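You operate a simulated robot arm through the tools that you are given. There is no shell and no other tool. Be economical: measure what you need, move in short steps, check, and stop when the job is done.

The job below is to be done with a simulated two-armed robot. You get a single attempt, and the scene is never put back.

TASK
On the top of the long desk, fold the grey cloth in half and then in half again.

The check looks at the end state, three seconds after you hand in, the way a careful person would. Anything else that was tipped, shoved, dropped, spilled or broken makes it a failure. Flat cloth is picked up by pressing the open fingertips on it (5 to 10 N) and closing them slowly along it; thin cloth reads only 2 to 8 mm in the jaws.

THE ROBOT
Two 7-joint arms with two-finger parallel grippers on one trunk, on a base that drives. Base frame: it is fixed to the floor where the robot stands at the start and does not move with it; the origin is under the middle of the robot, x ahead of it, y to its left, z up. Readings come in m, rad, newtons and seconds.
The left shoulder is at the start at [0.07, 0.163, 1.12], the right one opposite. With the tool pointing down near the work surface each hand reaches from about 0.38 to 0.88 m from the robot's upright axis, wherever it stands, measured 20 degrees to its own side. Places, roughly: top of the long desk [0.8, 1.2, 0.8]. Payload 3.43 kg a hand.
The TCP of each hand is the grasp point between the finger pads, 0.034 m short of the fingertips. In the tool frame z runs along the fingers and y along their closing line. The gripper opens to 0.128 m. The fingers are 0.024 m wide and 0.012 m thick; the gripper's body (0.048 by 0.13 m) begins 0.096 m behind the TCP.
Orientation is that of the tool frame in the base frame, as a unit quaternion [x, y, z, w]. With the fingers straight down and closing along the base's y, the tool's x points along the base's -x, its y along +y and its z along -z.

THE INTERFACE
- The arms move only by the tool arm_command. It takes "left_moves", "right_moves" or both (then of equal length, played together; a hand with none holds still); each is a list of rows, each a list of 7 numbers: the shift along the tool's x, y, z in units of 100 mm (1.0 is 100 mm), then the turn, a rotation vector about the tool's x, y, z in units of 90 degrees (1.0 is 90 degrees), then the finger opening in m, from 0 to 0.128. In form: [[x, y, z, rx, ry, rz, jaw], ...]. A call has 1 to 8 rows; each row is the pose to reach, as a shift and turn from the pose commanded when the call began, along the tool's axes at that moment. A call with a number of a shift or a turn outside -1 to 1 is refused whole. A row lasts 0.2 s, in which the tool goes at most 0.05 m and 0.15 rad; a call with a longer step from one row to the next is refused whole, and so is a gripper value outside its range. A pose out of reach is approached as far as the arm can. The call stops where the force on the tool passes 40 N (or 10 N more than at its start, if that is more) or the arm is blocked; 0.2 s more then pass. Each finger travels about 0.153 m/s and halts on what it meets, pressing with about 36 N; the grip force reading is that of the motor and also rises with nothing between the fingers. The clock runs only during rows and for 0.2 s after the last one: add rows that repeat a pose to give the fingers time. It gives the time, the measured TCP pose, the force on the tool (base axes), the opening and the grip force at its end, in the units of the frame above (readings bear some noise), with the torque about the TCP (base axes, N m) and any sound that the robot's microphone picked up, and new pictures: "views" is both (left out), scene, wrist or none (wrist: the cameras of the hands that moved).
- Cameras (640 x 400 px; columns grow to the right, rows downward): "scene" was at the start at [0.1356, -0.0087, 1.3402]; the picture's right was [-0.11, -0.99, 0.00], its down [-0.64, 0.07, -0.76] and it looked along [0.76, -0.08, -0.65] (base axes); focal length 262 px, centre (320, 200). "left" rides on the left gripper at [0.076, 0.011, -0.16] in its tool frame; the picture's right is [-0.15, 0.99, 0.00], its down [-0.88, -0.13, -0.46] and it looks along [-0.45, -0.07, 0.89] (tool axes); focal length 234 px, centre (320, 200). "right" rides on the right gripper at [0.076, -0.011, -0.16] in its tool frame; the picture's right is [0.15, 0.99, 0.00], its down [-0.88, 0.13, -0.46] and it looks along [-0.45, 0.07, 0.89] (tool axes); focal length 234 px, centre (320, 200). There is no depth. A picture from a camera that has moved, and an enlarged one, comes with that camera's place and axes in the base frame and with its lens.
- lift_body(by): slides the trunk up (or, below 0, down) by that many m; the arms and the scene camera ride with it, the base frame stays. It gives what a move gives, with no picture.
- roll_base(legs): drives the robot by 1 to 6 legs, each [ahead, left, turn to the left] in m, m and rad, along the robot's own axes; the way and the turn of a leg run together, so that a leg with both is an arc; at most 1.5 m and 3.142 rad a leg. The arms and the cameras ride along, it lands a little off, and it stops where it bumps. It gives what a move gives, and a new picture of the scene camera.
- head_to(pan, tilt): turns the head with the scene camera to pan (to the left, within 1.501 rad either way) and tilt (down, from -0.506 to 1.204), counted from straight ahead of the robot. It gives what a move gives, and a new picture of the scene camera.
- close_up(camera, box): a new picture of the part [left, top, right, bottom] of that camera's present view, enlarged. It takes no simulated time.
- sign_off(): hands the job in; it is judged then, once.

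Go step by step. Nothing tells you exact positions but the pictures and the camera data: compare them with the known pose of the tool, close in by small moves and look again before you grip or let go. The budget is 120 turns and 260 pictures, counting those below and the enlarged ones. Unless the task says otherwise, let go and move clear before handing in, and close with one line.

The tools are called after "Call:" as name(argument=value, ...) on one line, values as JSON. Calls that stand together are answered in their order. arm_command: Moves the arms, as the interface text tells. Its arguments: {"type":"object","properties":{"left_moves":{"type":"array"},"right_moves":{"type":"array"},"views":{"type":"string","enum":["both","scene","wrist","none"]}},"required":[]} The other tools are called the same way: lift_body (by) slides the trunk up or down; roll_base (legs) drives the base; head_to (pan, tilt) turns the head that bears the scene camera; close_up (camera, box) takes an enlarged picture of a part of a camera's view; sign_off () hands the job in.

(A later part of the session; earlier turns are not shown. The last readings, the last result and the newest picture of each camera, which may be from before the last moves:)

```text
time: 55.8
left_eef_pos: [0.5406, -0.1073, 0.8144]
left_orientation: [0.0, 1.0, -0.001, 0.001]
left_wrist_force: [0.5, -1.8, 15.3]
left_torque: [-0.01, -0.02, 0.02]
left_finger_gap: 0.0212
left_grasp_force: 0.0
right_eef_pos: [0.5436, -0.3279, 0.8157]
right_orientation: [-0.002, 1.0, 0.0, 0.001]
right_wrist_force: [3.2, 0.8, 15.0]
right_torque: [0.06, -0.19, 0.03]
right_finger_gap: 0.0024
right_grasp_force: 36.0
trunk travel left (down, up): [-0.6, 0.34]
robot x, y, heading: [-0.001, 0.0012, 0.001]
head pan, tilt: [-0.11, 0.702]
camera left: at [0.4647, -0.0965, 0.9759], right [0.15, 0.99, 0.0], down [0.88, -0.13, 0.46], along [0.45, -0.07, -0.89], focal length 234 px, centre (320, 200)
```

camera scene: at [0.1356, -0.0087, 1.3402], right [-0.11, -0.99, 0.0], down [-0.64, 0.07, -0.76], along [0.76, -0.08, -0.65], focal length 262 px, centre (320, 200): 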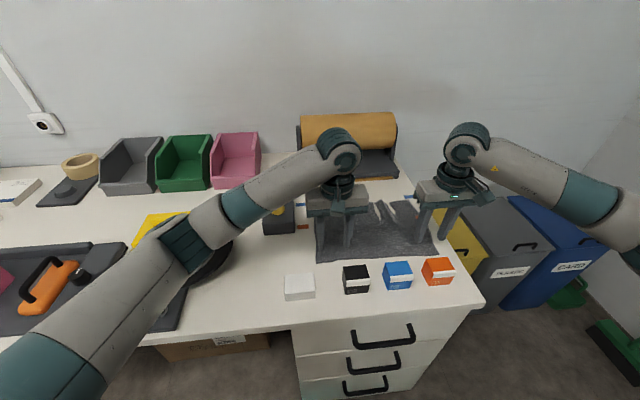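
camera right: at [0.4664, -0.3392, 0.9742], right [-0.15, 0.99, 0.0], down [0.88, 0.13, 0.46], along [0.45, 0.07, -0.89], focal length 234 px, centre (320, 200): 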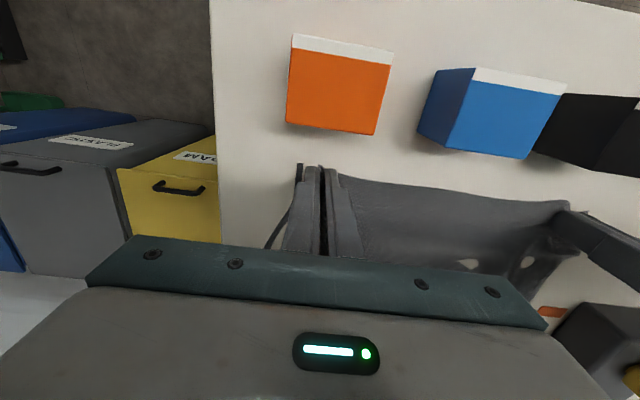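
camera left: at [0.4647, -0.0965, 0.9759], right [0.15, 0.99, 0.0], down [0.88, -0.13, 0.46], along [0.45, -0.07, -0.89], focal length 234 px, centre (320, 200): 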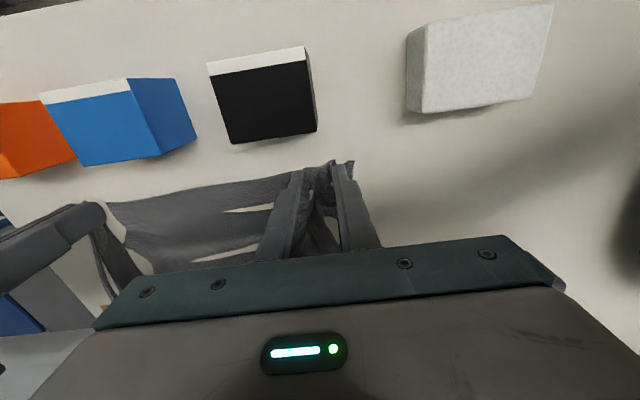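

A good ridge has formed, so I'll finish closing, pressing slightly more.

Call:
arm_command(left_moves=[[0, 0, 0.005, 0, 0, 0, 0.018], [0, 0, 0.005, 0, 0, 0, 0.014], [0, 0, 0.005, 0, 0, 0, 0.01], [0, 0, 0.005, 0, 0, 0, 0.006], [0, 0, 0.005, 0, 0, 0, 0.002], [0, 0, 0.005, 0, 0, 0, 0.0]], views="wrist")

```text
time: 57.2
left_eef_pos: [0.5416, -0.1083, 0.8154]
left_orientation: [0.001, 1.0, -0.001, 0.002]
left_wrist_force: [0.9, -15.2, 23.8]
left_torque: [-0.51, -0.06, -0.1]
left_finger_gap: 0.0025
left_grasp_force: 35.9
right_eef_pos: [0.5423, -0.3275, 0.8167]
right_orientation: [-0.004, 1.0, 0.001, 0.0]
right_wrist_force: [-0.5, 16.3, 9.1]
right_torque: [0.58, -0.03, 0.21]
right_finger_gap: 0.0028
right_grasp_force: 36.0
trunk travel left (down, up): [-0.6, 0.34]
robot x, y, heading: [-0.0015, 0.0011, 0.003]
head pan, tilt: [-0.11, 0.702]
camera left: at [0.4643, -0.0969, 0.9758], right [0.15, 0.99, 0.0], down [0.88, -0.13, 0.46], along [0.45, -0.07, -0.89], focal length 234 px, centre (320, 200)
```

left: 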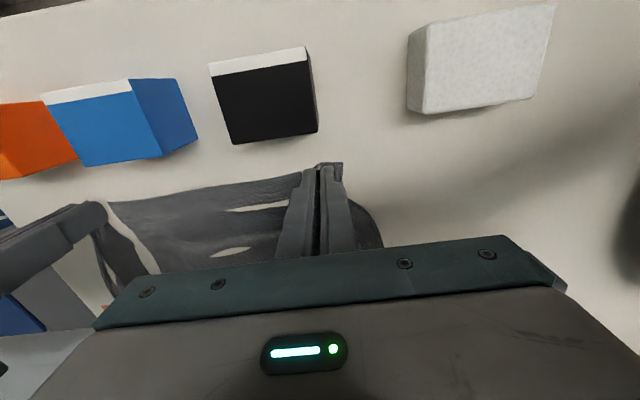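

Both hands hold the near edge. I'll ease the tension and begin the fold arc: up and forward.

Call:
arm_command(left_moves=[[0, -0.05, -0.1, 0, 0, 0, 0.0], [-0.08, -0.05, -0.4, 0, 0, 0, 0.0], [-0.2, -0.05, -0.65, 0, 0, 0, 0.0], [-0.38, -0.05, -0.85, 0, 0, 0, 0.0]], right_moves=[[0, 0.05, -0.1, 0, 0, 0, 0.0], [-0.08, 0.05, -0.4, 0, 0, 0, 0.0], [-0.2, 0.05, -0.65, 0, 0, 0, 0.0], [-0.38, 0.05, -0.85, 0, 0, 0, 0.0]], views="both")

Call:
close_up(camera="scene", box=[270, 150, 470, 290])

```text
time: 58.2
left_eef_pos: [0.5802, -0.1125, 0.8975]
left_orientation: [0.0, 1.0, 0.0, -0.001]
left_wrist_force: [-0.7, -0.3, -0.1]
left_torque: [-0.07, 0.04, -0.01]
left_finger_gap: 0.0024
left_grasp_force: 36.4
right_eef_pos: [0.5815, -0.3233, 0.9004]
right_orientation: [-0.001, 1.0, 0.0, 0.0]
right_wrist_force: [0.1, 1.2, -0.1]
right_torque: [0.01, 0.0, -0.04]
right_finger_gap: 0.0024
right_grasp_force: 36.3
trunk travel left (down, up): [-0.6, 0.34]
robot x, y, heading: [-0.0005, -0.0009, -0.002]
head pan, tilt: [-0.11, 0.702]
camera scene: at [0.1357, -0.0083, 1.3401], right [-0.11, -0.99, 0.0], down [-0.64, 0.07, -0.76], along [0.76, -0.08, -0.65], focal length 262 px, centre (320, 200)
camera right: at [0.506, -0.3346, 1.058], right [-0.15, 0.99, 0.0], down [0.88, 0.13, 0.46], along [0.45, 0.07, -0.89], focal length 234 px, centre (320, 200)
camera left: at [0.505, -0.1014, 1.0589], right [0.15, 0.99, 0.0], down [0.88, -0.13, 0.45], along [0.45, -0.07, -0.89], focal length 234 px, centre (320, 200)
```

scene: 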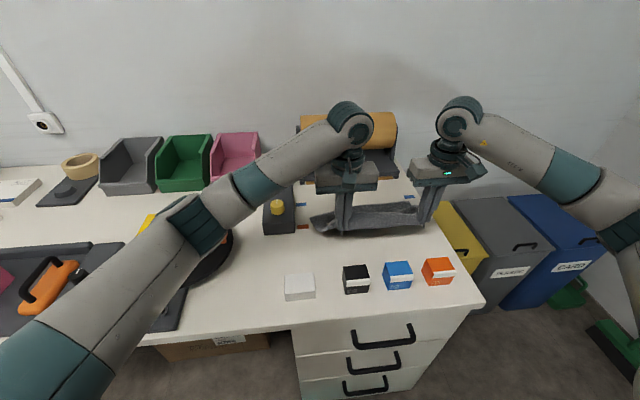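
right: 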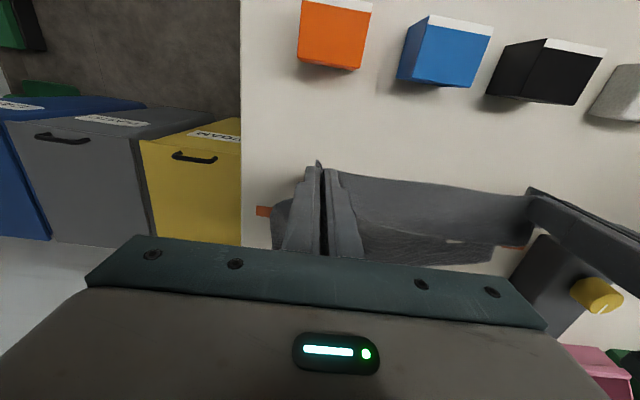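
left: 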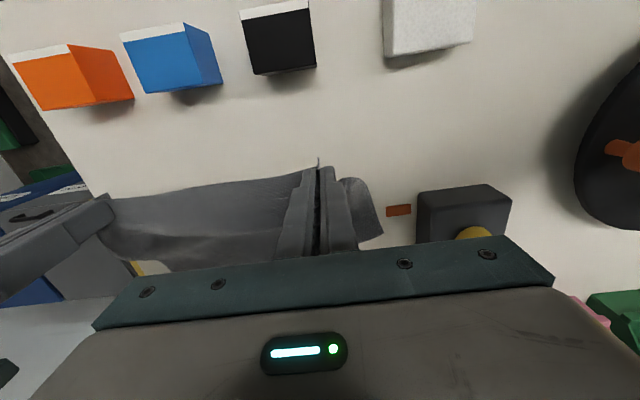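

```text
2.86 times, centred on (370, 220) of scene
camera zoom: at [0.1357, -0.0083, 1.3401], right [-0.11, -0.99, 0.0], down [-0.64, 0.07, -0.76], along [0.76, -0.08, -0.65], focal length 750 px, centre (177, 143)
```

zoom: 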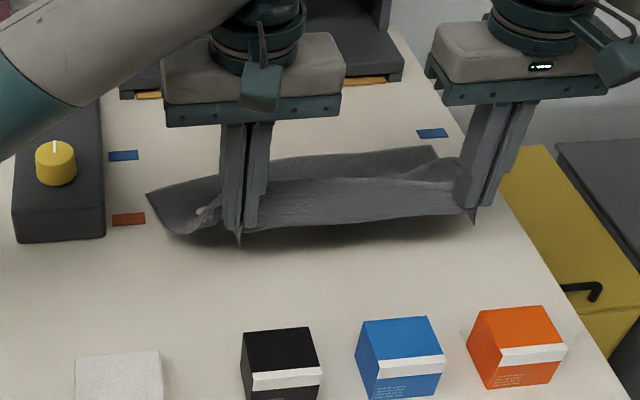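

The fold is forming well. I'll continue the arc forward over the top, tilting the hands so the fingertips trail.

Call:
arm_command(left_moves=[[-0.3, 0, -0.08, 0, 0, 0, 0.0], [-0.6, 0, -0.1, 0, 0.09, 0, 0.0], [-0.85, 0, -0.02, 0, 0.18, 0, 0.0]], right_moves=[[-0.3, 0, -0.08, 0, 0, 0, 0.0], [-0.65, 0, -0.1, 0, 0.09, 0, 0.0], [-1.0, 0, -0.02, 0, 0.18, 0, 0.0]], views="both")

Call:
close_up(camera="scene", box=[270, 150, 470, 290])

```text
time: 59.0
left_eef_pos: [0.6642, -0.1136, 0.8995]
left_orientation: [0.001, 0.99, 0.0, -0.142]
left_wrist_force: [0.4, -1.6, -0.2]
left_torque: [-0.08, -0.01, 0.01]
left_finger_gap: 0.0022
left_grasp_force: 36.6
right_eef_pos: [0.6831, -0.324, 0.9004]
right_orientation: [-0.003, 0.99, 0.0, -0.142]
right_wrist_force: [0.4, 1.2, -0.9]
right_torque: [0.08, 0.02, 0.01]
right_finger_gap: 0.0025
right_grasp_force: 35.9
trunk travel left (down, up): [-0.6, 0.34]
robot x, y, heading: [-0.0022, -0.0021, 0.002]
head pan, tilt: [-0.11, 0.702]
camera scene: at [0.1372, -0.0092, 1.3399], right [-0.11, -0.99, 0.0], down [-0.64, 0.07, -0.76], along [0.76, -0.08, -0.65], focal length 262 px, centre (320, 200)
camera right: at [0.655, -0.3356, 1.0737], right [-0.15, 0.99, 0.04], down [0.97, 0.14, 0.19], along [0.18, 0.07, -0.98], focal length 234 px, centre (320, 200)
camera left: at [0.6374, -0.1027, 1.0743], right [0.14, 0.99, -0.04], down [0.97, -0.13, 0.19], along [0.18, -0.07, -0.98], focal length 234 px, centre (320, 200)
```

scene: 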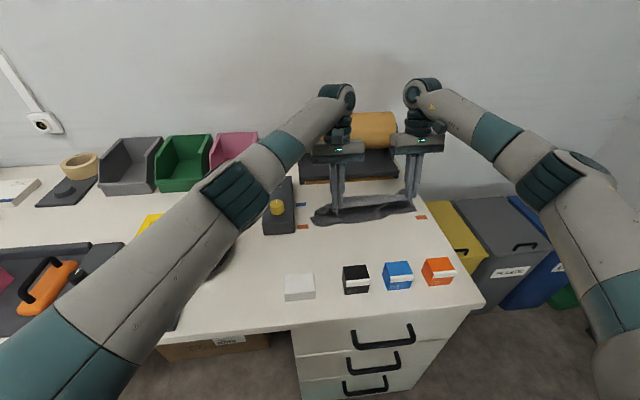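
right: 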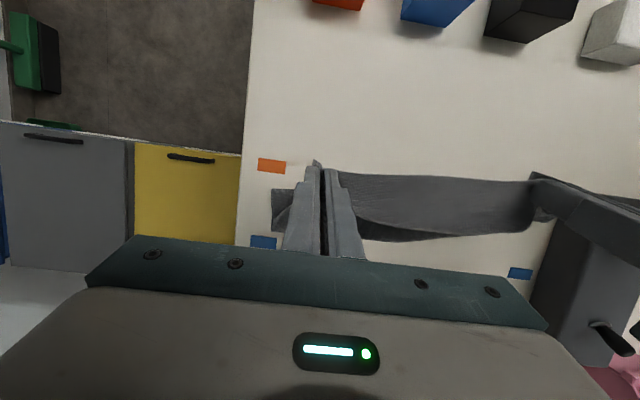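
left: 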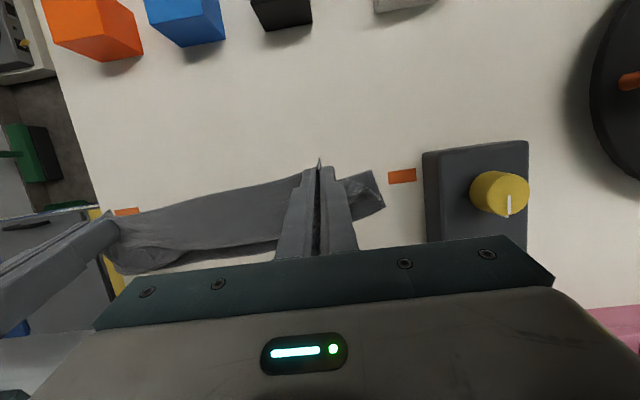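

```text
2.86 times, centred on (370, 220) of scene
camera zoom: at [0.1372, -0.0092, 1.3399], right [-0.11, -0.99, 0.0], down [-0.64, 0.07, -0.76], along [0.76, -0.08, -0.65], focal length 750 px, centre (177, 143)
```

zoom: 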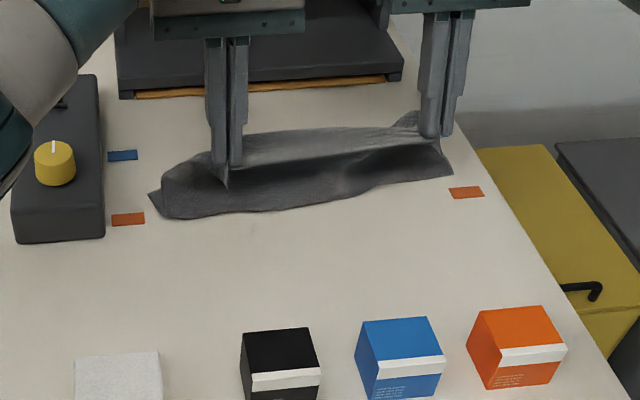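

The cloth hangs nicely over the fold line. Now I'll lay the edge forward and down toward the far edge.

Call:
arm_command(left_moves=[[-0.27, 0, -0.02, 0, 0.03, 0, 0.0], [-0.52, 0, 0.0, 0, 0.06, 0, 0.0], [-0.78, 0, 0.18, 0, 0.09, 0, 0.0], [-0.97, 0, 0.39, 0, 0.09, 0, 0.0]], right_moves=[[-0.27, 0, -0.02, 0, 0.03, 0, 0.0], [-0.53, 0, 0.0, 0, 0.06, 0, 0.0], [-0.8, 0, 0.18, 0, 0.09, 0, 0.0], [-1.0, 0, 0.385, 0, 0.09, 0, 0.0]], views="both")

Call:
close_up(camera="scene", box=[270, 150, 470, 290])

```text
time: 59.8
left_eef_pos: [0.6657, -0.1015, 0.8879]
left_orientation: [0.007, 0.981, -0.011, -0.195]
left_wrist_force: [7.5, -19.8, -0.7]
left_torque: [-0.67, -0.26, 0.29]
left_finger_gap: 0.0026
left_grasp_force: 36.3
left hand out of reach, approached as far as the arm can: row 1, 2, 3, 4
right_eef_pos: [0.7373, -0.3091, 0.8777]
right_orientation: [-0.012, 0.981, 0.008, -0.196]
right_wrist_force: [-7.9, 20.9, 2.1]
right_torque: [0.76, 0.3, -0.07]
right_finger_gap: 0.0027
right_grasp_force: 36.7
right hand out of reach, approached as far as the arm can: row 3, 4
trunk travel left (down, up): [-0.6, 0.34]
robot x, y, heading: [-0.0033, 0.0023, -0.002]
head pan, tilt: [-0.11, 0.702]
stopped in row 4 (left hand): the force on the tool passed its limit at 58 N (the readings are from after the stop); the commanded pose is now the measured one
camera scene: at [0.1353, -0.0095, 1.3404], right [-0.11, -0.99, 0.0], down [-0.64, 0.07, -0.76], along [0.76, -0.08, -0.65], focal length 262 px, centre (320, 200)
camera right: at [0.7286, -0.3246, 1.0543], right [-0.16, 0.98, 0.07], down [0.98, 0.15, 0.09], along [0.07, 0.09, -0.99], focal length 234 px, centre (320, 200)
camera left: at [0.6563, -0.0876, 1.0635], right [0.15, 0.99, -0.08], down [0.99, -0.14, 0.09], along [0.08, -0.09, -0.99], focal length 234 px, centre (320, 200)
```

scene: 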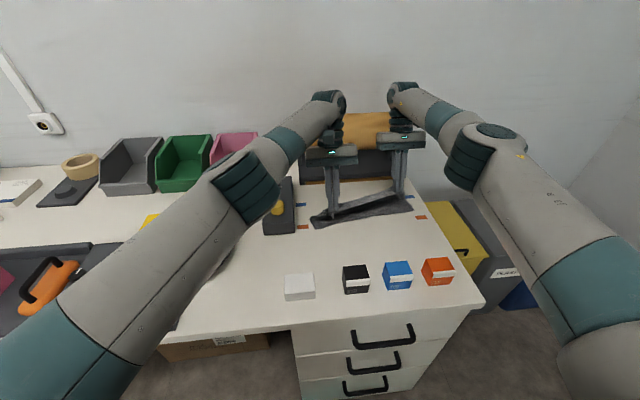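
right: 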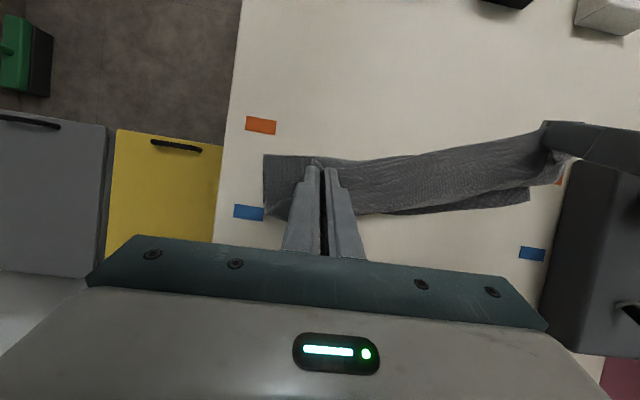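
left: 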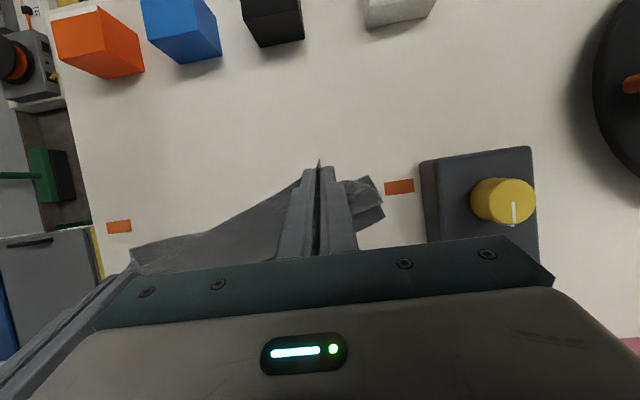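

```text
2.86 times, centred on (370, 220) of scene
camera zoom: at [0.1353, -0.0095, 1.3404], right [-0.11, -0.99, 0.0], down [-0.64, 0.07, -0.76], along [0.76, -0.08, -0.65], focal length 750 px, centre (177, 143)
```

zoom: 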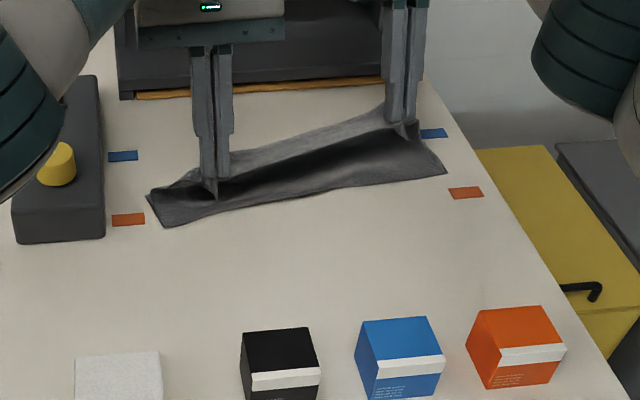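

The tilt took the arms out of reach. I'll untilt to vertical while bringing the left level with the right.

Call:
arm_command(left_moves=[[-0.14, 0, -0.06, 0, -0.09, 0, 0.0], [-0.28, 0, -0.12, 0, -0.18, 0, 0.0], [-0.45, 0, -0.18, 0, -0.25, 0, 0.0], [-0.45, 0, -0.18, 0, -0.25, 0, 0.0]], right_moves=[[0.03, 0, 0, 0, -0.09, 0, 0.0], [0.05, 0, 0, 0, -0.18, 0, 0.0], [0.05, 0, 0, 0, -0.25, 0, 0.0], [0.05, 0, 0, 0, -0.25, 0, 0.0]], views="scene")

Call:
close_up(camera="scene", box=[270, 150, 470, 290])

```text
time: 60.8
left_eef_pos: [0.7154, -0.098, 0.8842]
left_orientation: [0.003, 1.0, -0.008, 0.0]
left_wrist_force: [0.4, -6.0, 0.8]
left_torque: [-0.21, -0.03, -0.03]
left_finger_gap: 0.0027
left_grasp_force: 36.0
right_eef_pos: [0.7327, -0.3127, 0.8808]
right_orientation: [-0.01, 1.0, 0.005, 0.001]
right_wrist_force: [-0.9, 6.0, -0.4]
right_torque: [0.19, 0.04, 0.05]
right_finger_gap: 0.0026
right_grasp_force: 36.0
trunk travel left (down, up): [-0.6, 0.34]
robot x, y, heading: [0.0001, -0.0013, 0.001]
head pan, tilt: [-0.11, 0.702]
camera scene: at [0.1362, -0.0078, 1.3402], right [-0.11, -0.99, 0.0], down [-0.64, 0.07, -0.76], along [0.76, -0.08, -0.65], focal length 262 px, centre (320, 200)
```

scene: 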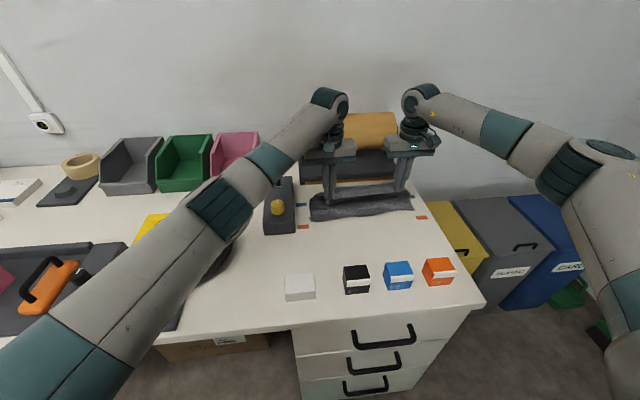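

```text
2.86 times, centred on (370, 220) of scene
camera zoom: at [0.1362, -0.0078, 1.3402], right [-0.11, -0.99, 0.0], down [-0.64, 0.07, -0.76], along [0.76, -0.08, -0.65], focal length 750 px, centre (177, 143)
```

zoom: 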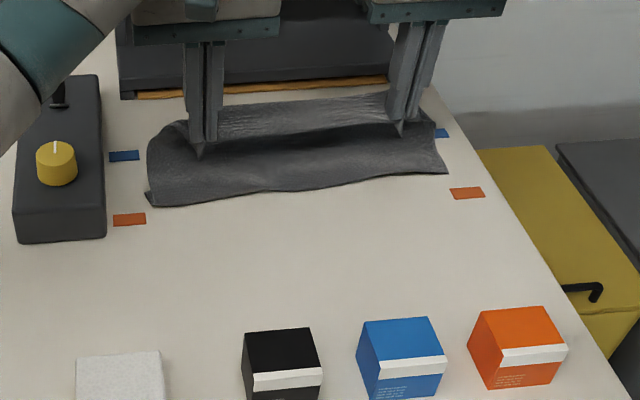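

I need to see how the slack is hanging before lowering, so I'll look through the other cameras.

Call:
close_up(camera="left", box=[0, 80, 480, 380])

Call:
close_up(camera="right", box=[160, 80, 640, 380])

Call:
close_up(camera="scene", box=[300, 170, 430, 230])

```text
1.33 times, centred on (240, 230) of left
camera zoom: at [0.6396, -0.0835, 1.0448], right [0.15, 0.99, -0.02], down [0.88, -0.13, 0.46], along [0.45, -0.08, -0.89], focal length 312 px, centre (427, 160)
```

zoom: 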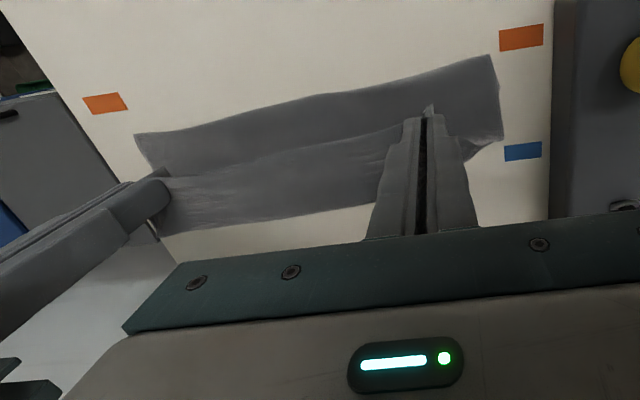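

```text
1.33 times, centred on (400, 230) of right
camera zoom: at [0.6576, -0.3264, 1.0391], right [-0.17, 0.99, 0.01], down [0.88, 0.14, 0.46], along [0.45, 0.08, -0.89], focal length 312 px, centre (213, 160)
```

zoom: 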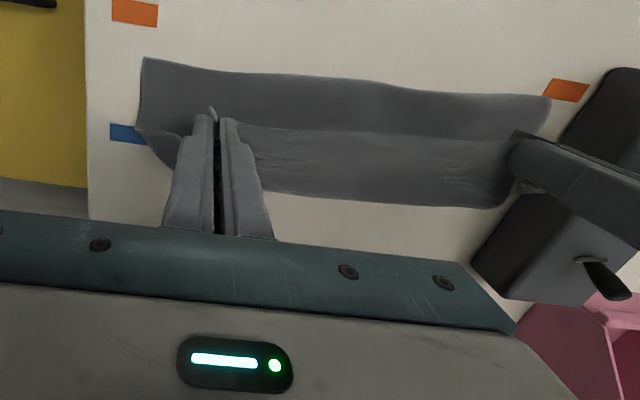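

```text
4.92 times, centred on (365, 200) of scene
camera zoom: at [0.1362, -0.0078, 1.3402], right [-0.11, -0.99, 0.0], down [-0.64, 0.07, -0.76], along [0.76, -0.08, -0.65], focal length 1292 px, centre (98, 200)
```

zoom: 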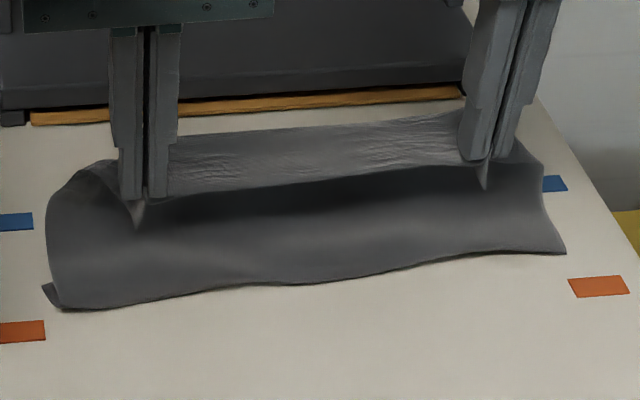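

The slack bulges away from the robot, so the cloth is a "C" open toward the robot, with the held edge directly above the other edge (front edge x ≈ 0.69–0.705). That is a clean fold. I'll lower the held edge onto the front edge.

Call:
arm_command(left_moves=[[0.08, 0, 0.2, 0, 0, 0, 0.0], [0.13, 0, 0.4, 0, 0, 0, 0.0], [0.15, 0, 0.58, 0, 0, 0, 0.0], [0.15, 0, 0.61, 0, 0, 0, 0.0], [0.15, 0, 0.61, 0, 0, 0, 0.0]], right_moves=[[0.1, 0, 0.2, 0, 0, 0, 0.0], [0.2, 0, 0.38, 0, 0, 0, 0.0], [0.24, 0, 0.55, 0, 0, 0, 0.0], [0.24, 0, 0.58, 0, 0, 0, 0.0], [0.24, 0, 0.58, 0, 0, 0, 0.0]], views="both")

Call:
close_up(camera="scene", box=[300, 170, 430, 230])

```text
time: 62.0
left_eef_pos: [0.6995, -0.0997, 0.8231]
left_orientation: [0.003, 1.0, -0.01, -0.002]
left_wrist_force: [-0.3, -1.2, 0.3]
left_torque: [-0.08, 0.03, 0.01]
left_finger_gap: 0.0024
left_grasp_force: 36.5
right_eef_pos: [0.7099, -0.3114, 0.8227]
right_orientation: [-0.009, 1.0, 0.005, 0.0]
right_wrist_force: [-0.3, 0.9, 0.3]
right_torque: [0.06, 0.0, 0.01]
right_finger_gap: 0.0025
right_grasp_force: 36.1
trunk travel left (down, up): [-0.6, 0.34]
robot x, y, heading: [-0.0008, -0.0028, 0.0]
head pan, tilt: [-0.11, 0.702]
camera scene: at [0.136, -0.0083, 1.3402], right [-0.11, -0.99, 0.0], down [-0.64, 0.07, -0.76], along [0.76, -0.08, -0.65], focal length 262 px, centre (320, 200)
camera right: at [0.6335, -0.3265, 0.981], right [-0.17, 0.99, 0.01], down [0.88, 0.14, 0.46], along [0.45, 0.08, -0.89], focal length 234 px, centre (320, 200)
camera left: at [0.6243, -0.0855, 0.984], right [0.15, 0.99, -0.02], down [0.88, -0.13, 0.46], along [0.45, -0.08, -0.89], focal length 234 px, centre (320, 200)
```

scene: 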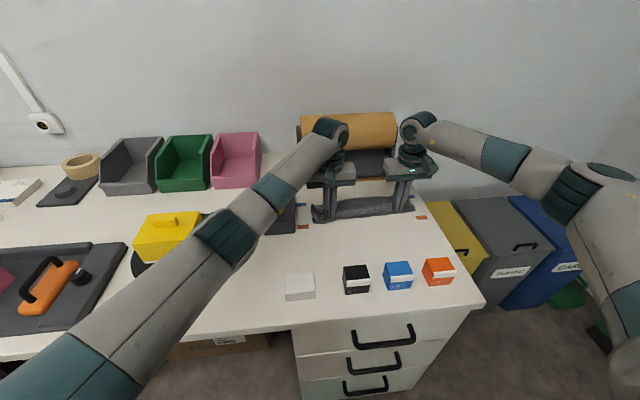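
right: 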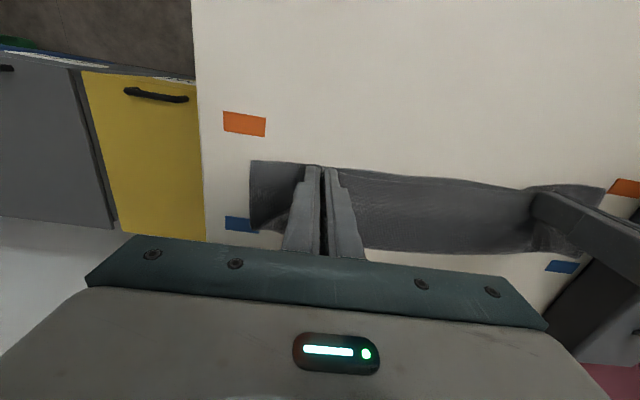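
left: 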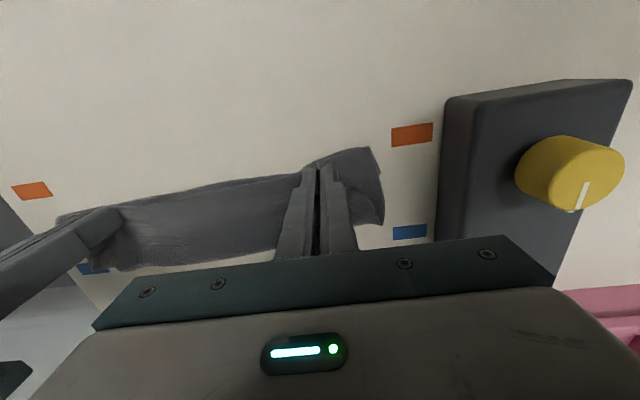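

```text
4.92 times, centred on (365, 200) of scene
camera zoom: at [0.136, -0.0083, 1.3402], right [-0.11, -0.99, 0.0], down [-0.64, 0.07, -0.76], along [0.76, -0.08, -0.65], focal length 1292 px, centre (98, 200)
```

zoom: 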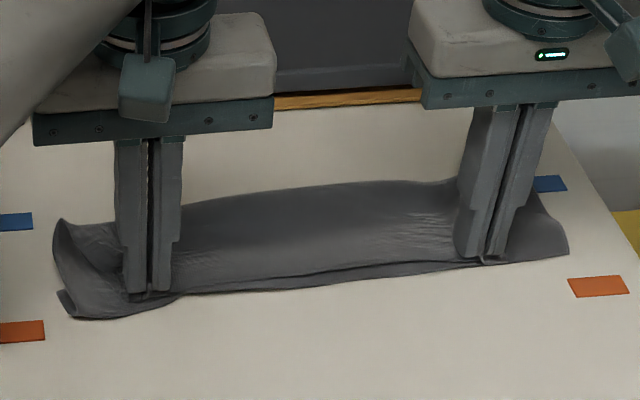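

The edges line up. I'll release slowly and lift away to let the gathered corners relax.

Call:
arm_command(left_moves=[[0, 0, 0.02, 0, 0, 0, 0.004], [0, 0, 0.02, 0, 0, 0, 0.01], [0, 0, 0.03, 0, 0, 0, 0.02], [0, 0, 0.03, 0, 0, 0, 0.035], [0, 0, 0.03, 0, 0, 0, 0.05], [0, 0, -0.2, 0, 0, 0, 0.05], [0, 0, -0.6, 0, 0, 0, 0.05], [0, 0, -0.9, 0, 0, 0, 0.05]], right_moves=[[0, 0, 0.02, 0, 0, 0, 0.004], [0, 0, 0.02, 0, 0, 0, 0.01], [0, 0, 0.03, 0, 0, 0, 0.02], [0, 0, 0.03, 0, 0, 0, 0.035], [0, 0, 0.03, 0, 0, 0, 0.05], [0, 0, -0.2, 0, 0, 0, 0.05], [0, 0, -0.6, 0, 0, 0, 0.05], [0, 0, -0.9, 0, 0, 0, 0.05]], views="both")

Call:
close_up(camera="scene", box=[300, 170, 430, 230])

```text
time: 63.8
left_eef_pos: [0.6983, -0.0979, 0.9125]
left_orientation: [0.003, 1.0, -0.009, -0.002]
left_wrist_force: [-0.2, 0.6, 0.2]
left_torque: [-0.03, -0.02, -0.02]
left_finger_gap: 0.0502
left_grasp_force: 0.1
right_eef_pos: [0.7089, -0.3135, 0.9127]
right_orientation: [-0.01, 1.0, 0.005, 0.0]
right_wrist_force: [0.3, -0.8, -0.4]
right_torque: [0.0, -0.01, 0.0]
right_finger_gap: 0.0499
right_grasp_force: 0.0
trunk travel left (down, up): [-0.6, 0.34]
robot x, y, heading: [0.0009, -0.0007, -0.003]
head pan, tilt: [-0.11, 0.702]
camera scene: at [0.1354, -0.0074, 1.3402], right [-0.11, -0.99, 0.0], down [-0.64, 0.07, -0.76], along [0.76, -0.08, -0.65], focal length 262 px, centre (320, 200)
camera right: at [0.6326, -0.3271, 1.0716], right [-0.17, 0.99, 0.01], down [0.88, 0.14, 0.46], along [0.45, 0.09, -0.89], focal length 234 px, centre (320, 200)
camera left: at [0.6237, -0.0835, 1.0741], right [0.15, 0.99, -0.02], down [0.88, -0.13, 0.46], along [0.45, -0.09, -0.89], focal length 234 px, centre (320, 200)
```

scene: 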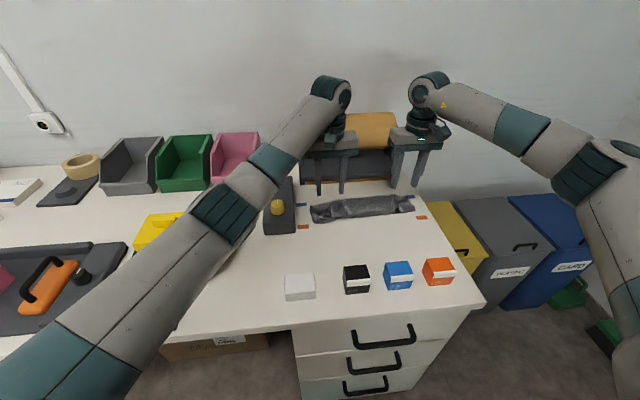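
right: 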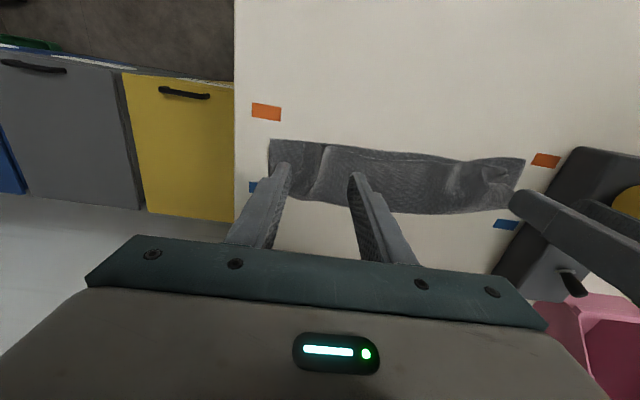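
left: 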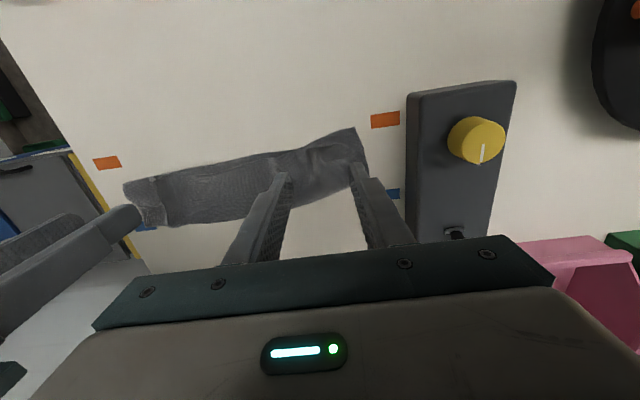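

```text
4.92 times, centred on (365, 200) of scene
camera zoom: at [0.1354, -0.0074, 1.3402], right [-0.11, -0.99, 0.0], down [-0.64, 0.07, -0.76], along [0.76, -0.08, -0.65], focal length 1292 px, centre (98, 200)
```

zoom: 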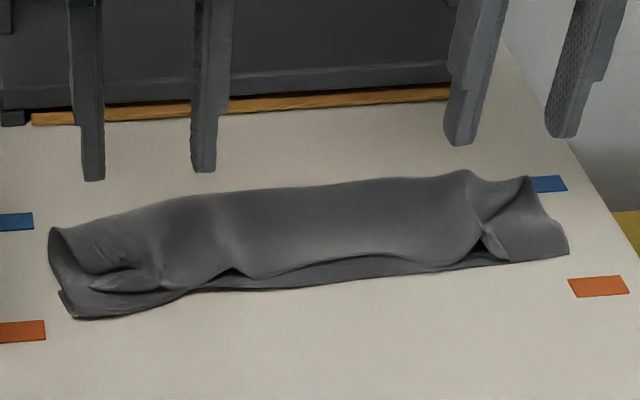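

The first fold is done but the upper corners are puckered. I'll take closer views.

Call:
close_up(camera="left", box=[230, 110, 390, 210])

Call:
close_up(camera="right", box=[240, 120, 400, 220])

Call:
close_up(camera="left", box=[100, 130, 260, 230])

```text
4.00 times, centred on (310, 160) of left
camera zoom: at [0.6237, -0.0835, 1.0741], right [0.15, 0.99, -0.02], down [0.88, -0.13, 0.46], along [0.45, -0.09, -0.89], focal length 937 px, centre (360, 360)
```

zoom: 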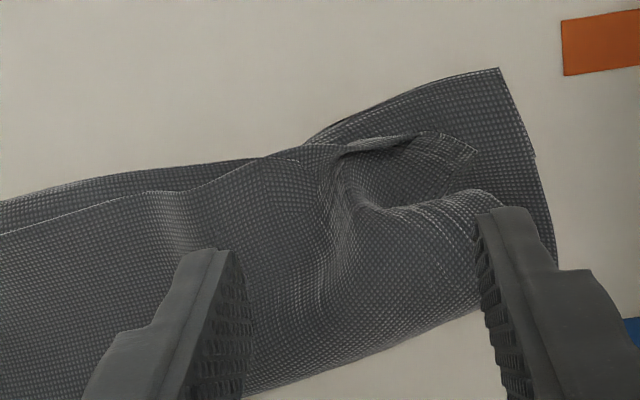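

```text
4.00 times, centred on (320, 170) of right
camera zoom: at [0.6326, -0.3271, 1.0716], right [-0.17, 0.99, 0.01], down [0.88, 0.14, 0.46], along [0.45, 0.09, -0.89], focal length 937 px, centre (320, 320)
```

zoom: 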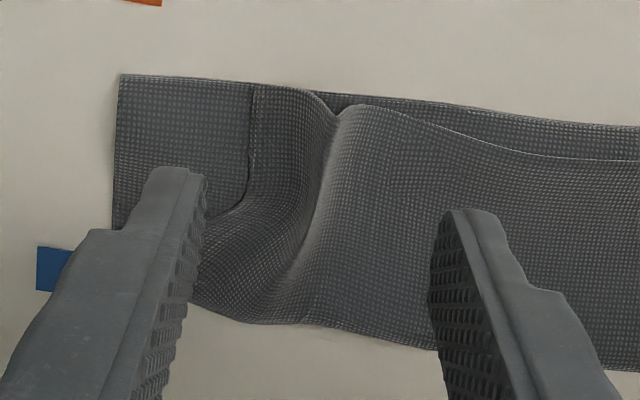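

```text
4.00 times, centred on (180, 180) of left
camera zoom: at [0.6237, -0.0835, 1.0741], right [0.15, 0.99, -0.02], down [0.88, -0.13, 0.46], along [0.45, -0.09, -0.89], focal length 937 px, centre (880, 280)
```

zoom: 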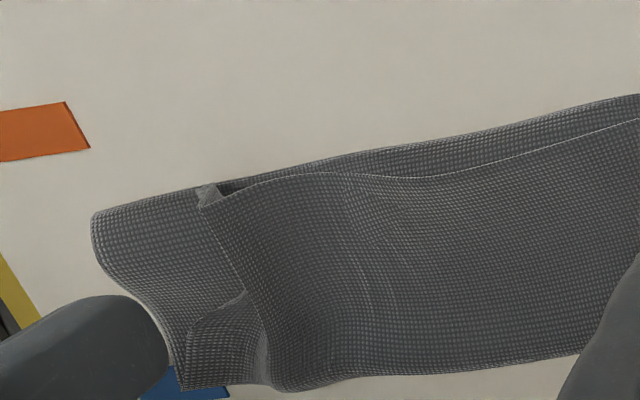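

The right upper corner lies about 4 cm short in y. The left upper corner is about 2 cm short in x and 1 cm in y. I'll press closed fingertips lightly on the upper flaps and drag them outward.

Call:
arm_command(left_moves=[[-0.12, 0.2, 0, 0, 0, 0, 0.0], [-0.12, 0.2, 0.4, 0, 0, 0, 0.0], [-0.12, 0.2, 0.8, 0, 0, 0, 0.0], [-0.12, 0.2, 0.92, 0, 0, 0, 0.0], [-0.12, 0.2, 0.94, 0, 0, 0, 0.0], [-0.12, 0.2, 0.95, 0, 0, 0, 0.0]], right_moves=[[-0.07, -0.085, 0, 0, 0, 0, 0.0], [-0.07, -0.085, 0.4, 0, 0, 0, 0.0], [-0.07, -0.085, 0.8, 0, 0, 0, 0.0], [-0.07, -0.085, 0.92, 0, 0, 0, 0.0], [-0.07, -0.085, 0.94, 0, 0, 0, 0.0], [-0.07, -0.085, 0.95, 0, 0, 0, 0.0]], views="wrist")

```text
time: 65.2
left_eef_pos: [0.7103, -0.0791, 0.8187]
left_orientation: [0.004, 1.0, -0.008, -0.001]
left_wrist_force: [-0.2, 1.0, 3.3]
left_torque: [-0.03, 0.01, 0.0]
left_finger_gap: 0.0002
left_grasp_force: 33.2
right_eef_pos: [0.7162, -0.3203, 0.8176]
right_orientation: [-0.01, 1.0, 0.005, 0.0]
right_wrist_force: [-0.1, 0.8, 1.5]
right_torque: [-0.02, 0.01, 0.0]
right_finger_gap: 0.0
right_grasp_force: 33.5
trunk travel left (down, up): [-0.6, 0.34]
robot x, y, heading: [-0.0026, -0.0009, 0.003]
head pan, tilt: [-0.11, 0.702]
camera right: at [0.6405, -0.335, 0.9766], right [-0.17, 0.99, 0.01], down [0.88, 0.14, 0.46], along [0.45, 0.09, -0.89], focal length 234 px, centre (320, 200)
camera left: at [0.6357, -0.0654, 0.9792], right [0.15, 0.99, -0.02], down [0.88, -0.13, 0.46], along [0.45, -0.09, -0.89], focal length 234 px, centre (320, 200)
```

right: 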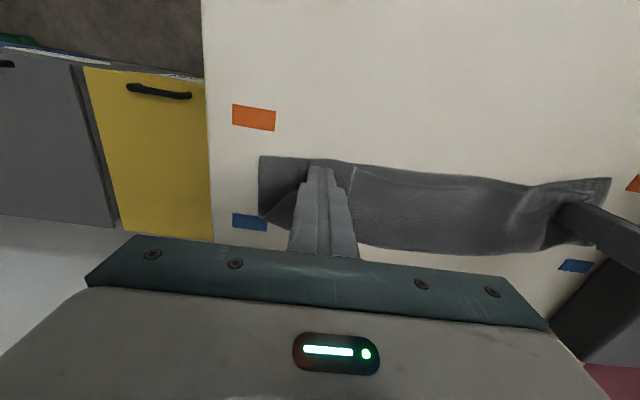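
left: 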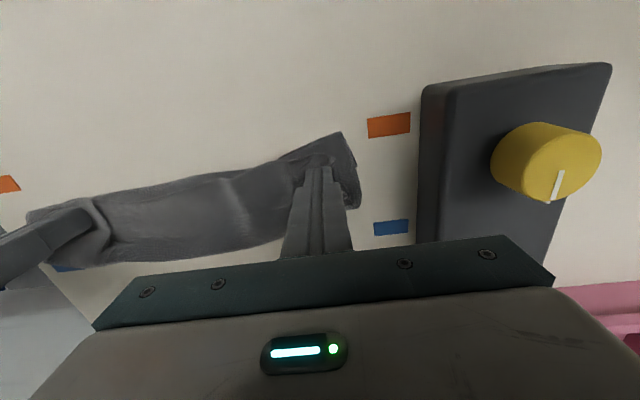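

Call:
arm_command(left_moves=[[0, 0, 0.004, 0, 0, 0, 0.0], [0.05, 0.04, 0.006, 0, 0, 0, 0.0], [0.1, 0.08, 0.006, 0, 0, 0, 0.0], [0.15, 0.12, 0.006, 0, 0, 0, 0.0], [0.2, 0.15, 0.006, 0, 0, 0, 0.0], [0.2, 0.15, -0.3, 0, 0, 0, 0.0]], right_moves=[[0, 0, 0.01, 0, 0, 0, 0.0], [0, -0.1, 0.012, 0, 0, 0, 0.0], [0, -0.2, 0.012, 0, 0, 0, 0.0], [0, -0.3, 0.012, 0, 0, 0, 0.0], [0, -0.42, 0.012, 0, 0, 0, 0.0], [0, -0.42, -0.3, 0, 0, 0, 0.0]], views="both")

Call:
close_up(camera="scene", box=[300, 170, 430, 230])

```text
time: 66.6
left_eef_pos: [0.6902, -0.0625, 0.8463]
left_orientation: [0.003, 1.0, -0.009, -0.002]
left_wrist_force: [-0.4, 0.7, -0.2]
left_torque: [-0.01, -0.03, 0.04]
left_finger_gap: 0.0002
left_grasp_force: 32.6
right_eef_pos: [0.717, -0.3602, 0.8481]
right_orientation: [-0.01, 1.0, 0.006, 0.0]
right_wrist_force: [-1.2, -0.5, -0.1]
right_torque: [-0.01, -0.02, 0.03]
right_finger_gap: 0.0
right_grasp_force: 33.1
trunk travel left (down, up): [-0.6, 0.34]
robot x, y, heading: [0.0051, 0.0017, -0.002]
head pan, tilt: [-0.11, 0.702]
camera scene: at [0.1348, -0.0068, 1.3401], right [-0.11, -0.99, 0.0], down [-0.64, 0.07, -0.76], along [0.76, -0.08, -0.64], focal length 262 px, centre (320, 200)
camera right: at [0.6409, -0.3757, 1.0067], right [-0.17, 0.99, 0.01], down [0.88, 0.14, 0.46], along [0.45, 0.08, -0.89], focal length 234 px, centre (320, 200)
camera left: at [0.6152, -0.0481, 1.0075], right [0.15, 0.99, -0.02], down [0.88, -0.13, 0.45], along [0.45, -0.08, -0.89], focal length 234 px, centre (320, 200)
```

scene: 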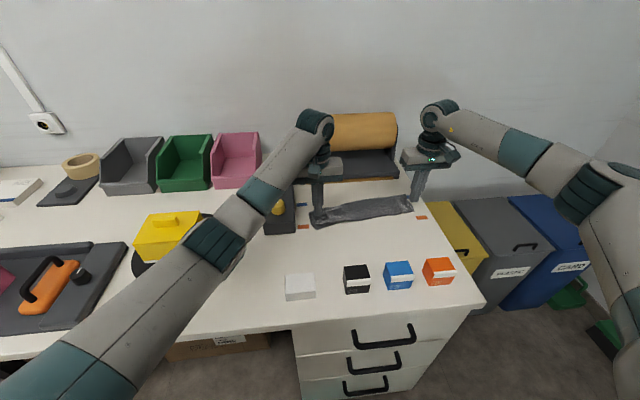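
right: 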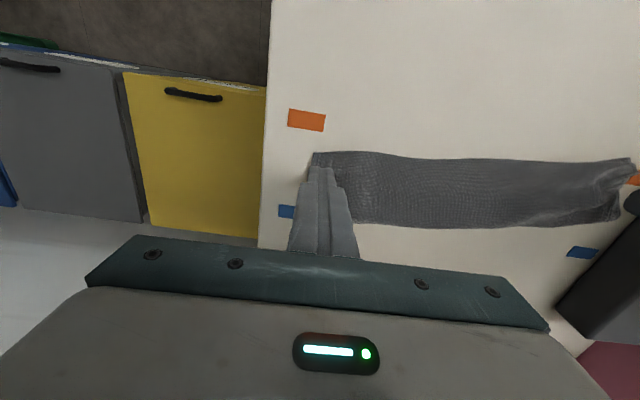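
left: 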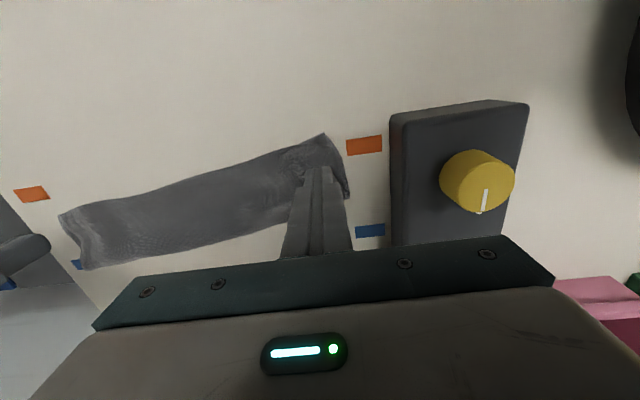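

```text
4.92 times, centred on (365, 200) of scene
camera zoom: at [0.1348, -0.0068, 1.3401], right [-0.11, -0.99, 0.0], down [-0.64, 0.07, -0.76], along [0.76, -0.08, -0.64], focal length 1292 px, centre (98, 200)
```

zoom: 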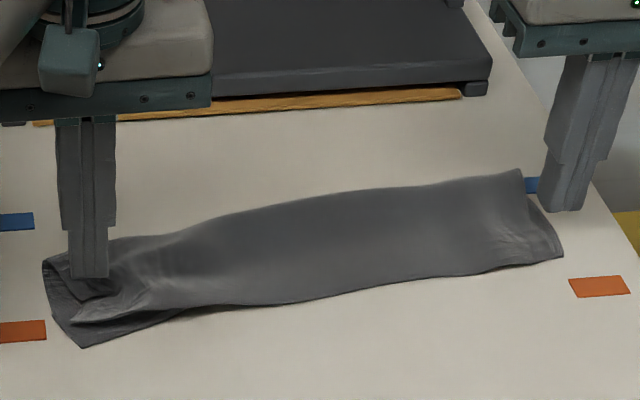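

The right corner came out very well. The left moved with its lower layer, so I'll lift that hand to see it.

Call:
arm_command(left_moves=[[0, 0.1, -0.3, 0, 0, 0, 0.0], [0.0, 0.2, -0.6, 0, 0, 0, 0.0], [0.0, 0.2, -0.6, 0, 0, 0, 0.0]], views="none")

Call:
close_up(camera="left", box=[190, 110, 350, 210])

Call:
close_up(camera="scene", box=[300, 170, 430, 230])

```text
time: 67.4
left_eef_pos: [0.6914, -0.0439, 0.9075]
left_orientation: [0.004, 1.0, -0.009, -0.002]
left_wrist_force: [-0.4, -0.2, 0.2]
left_torque: [0.0, 0.01, 0.0]
left_finger_gap: 0.0
left_grasp_force: 32.9
right_eef_pos: [0.7179, -0.3625, 0.8478]
right_orientation: [-0.009, 1.0, 0.005, 0.0]
right_wrist_force: [0.1, 0.1, 0.2]
right_torque: [-0.02, 0.0, 0.0]
right_finger_gap: 0.0
right_grasp_force: 33.1
trunk travel left (down, up): [-0.6, 0.34]
robot x, y, heading: [-0.0016, -0.0004, -0.004]
head pan, tilt: [-0.11, 0.702]
```

```text
4.00 times, centred on (270, 160) of left
camera zoom: at [0.6167, -0.0288, 1.0673], right [0.15, 0.99, -0.02], down [0.88, -0.13, 0.45], along [0.45, -0.08, -0.89], focal length 937 px, centre (520, 360)
```

zoom: 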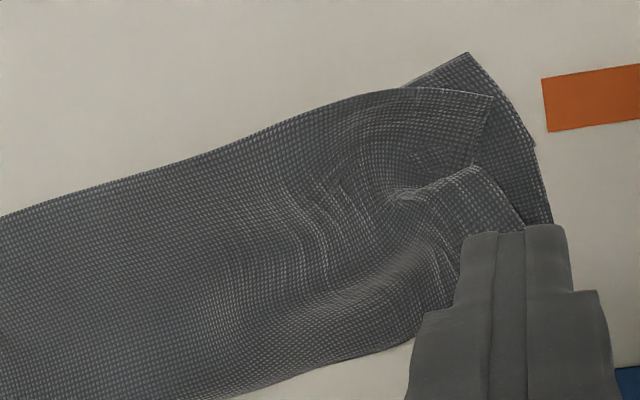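

```text
4.92 times, centred on (365, 200) of scene
camera zoom: at [0.1365, -0.0086, 1.3401], right [-0.11, -0.99, 0.0], down [-0.64, 0.07, -0.76], along [0.76, -0.08, -0.65], focal length 1292 px, centre (98, 200)
```

zoom: 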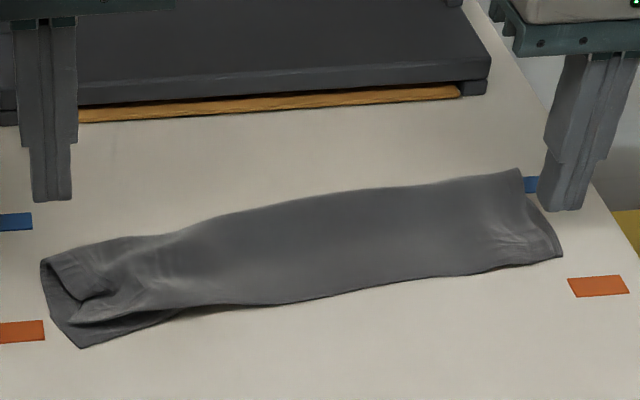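

The first fold is good, with only small corner offsets. The strip is bent, with its left end about 4.5 cm closer to me. I'll pin the right end and drag the left end forward to straighten it.

Call:
arm_command(left_moves=[[-0.07, -0.41, 0.1, 0, 0, 0, 0.03], [-0.07, -0.41, 0.5, 0, 0, 0, 0.04], [-0.07, -0.41, 0.8, 0, 0, 0, 0.04], [-0.07, -0.41, 0.89, 0, 0, 0, 0.04], [-0.07, -0.41, 0.9, 0, 0, 0, 0.04], [-0.07, -0.41, 0.91, 0, 0, 0, 0.04]], right_moves=[[-0.27, 0.32, 0.0, 0, 0, 0, 0.03], [-0.27, 0.32, 0.15, 0, 0, 0, 0.03], [-0.27, 0.32, 0.27, 0, 0, 0, 0.03], [-0.27, 0.32, 0.3, 0, 0, 0, 0.03], [-0.27, 0.32, 0.315, 0, 0, 0, 0.03], [-0.27, 0.32, 0.32, 0, 0, 0, 0.03]], views="wrist")

```text
time: 68.8
left_eef_pos: [0.6972, -0.086, 0.8178]
left_orientation: [0.004, 1.0, -0.009, 0.0]
left_wrist_force: [1.6, -0.7, 7.0]
left_torque: [0.09, -0.03, -0.05]
left_finger_gap: 0.0395
left_grasp_force: 0.0
right_eef_pos: [0.7427, -0.3292, 0.818]
right_orientation: [-0.01, 1.0, 0.005, 0.001]
right_wrist_force: [0.8, 0.9, 9.7]
right_torque: [-0.09, -0.03, 0.07]
right_finger_gap: 0.0299
right_grasp_force: 0.2
trunk travel left (down, up): [-0.6, 0.34]
robot x, y, heading: [0.0009, 0.0009, -0.001]
head pan, tilt: [-0.11, 0.702]
camera right: at [0.6669, -0.3436, 0.9762], right [-0.17, 0.99, 0.01], down [0.88, 0.14, 0.46], along [0.45, 0.09, -0.89], focal length 234 px, centre (320, 200)
camera left: at [0.622, -0.0714, 0.9792], right [0.15, 0.99, -0.02], down [0.88, -0.13, 0.46], along [0.45, -0.09, -0.89], focal length 234 px, centre (320, 200)
```

right: 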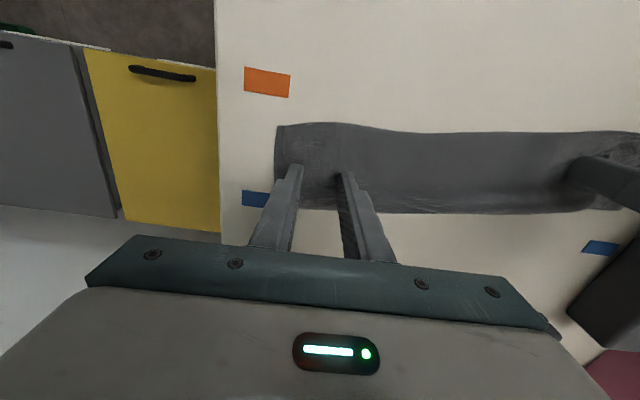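
left: 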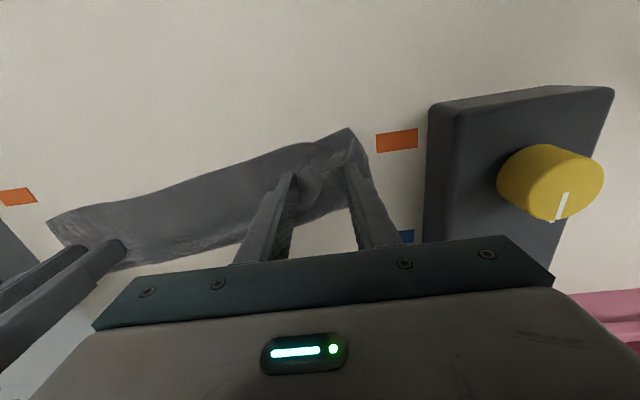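

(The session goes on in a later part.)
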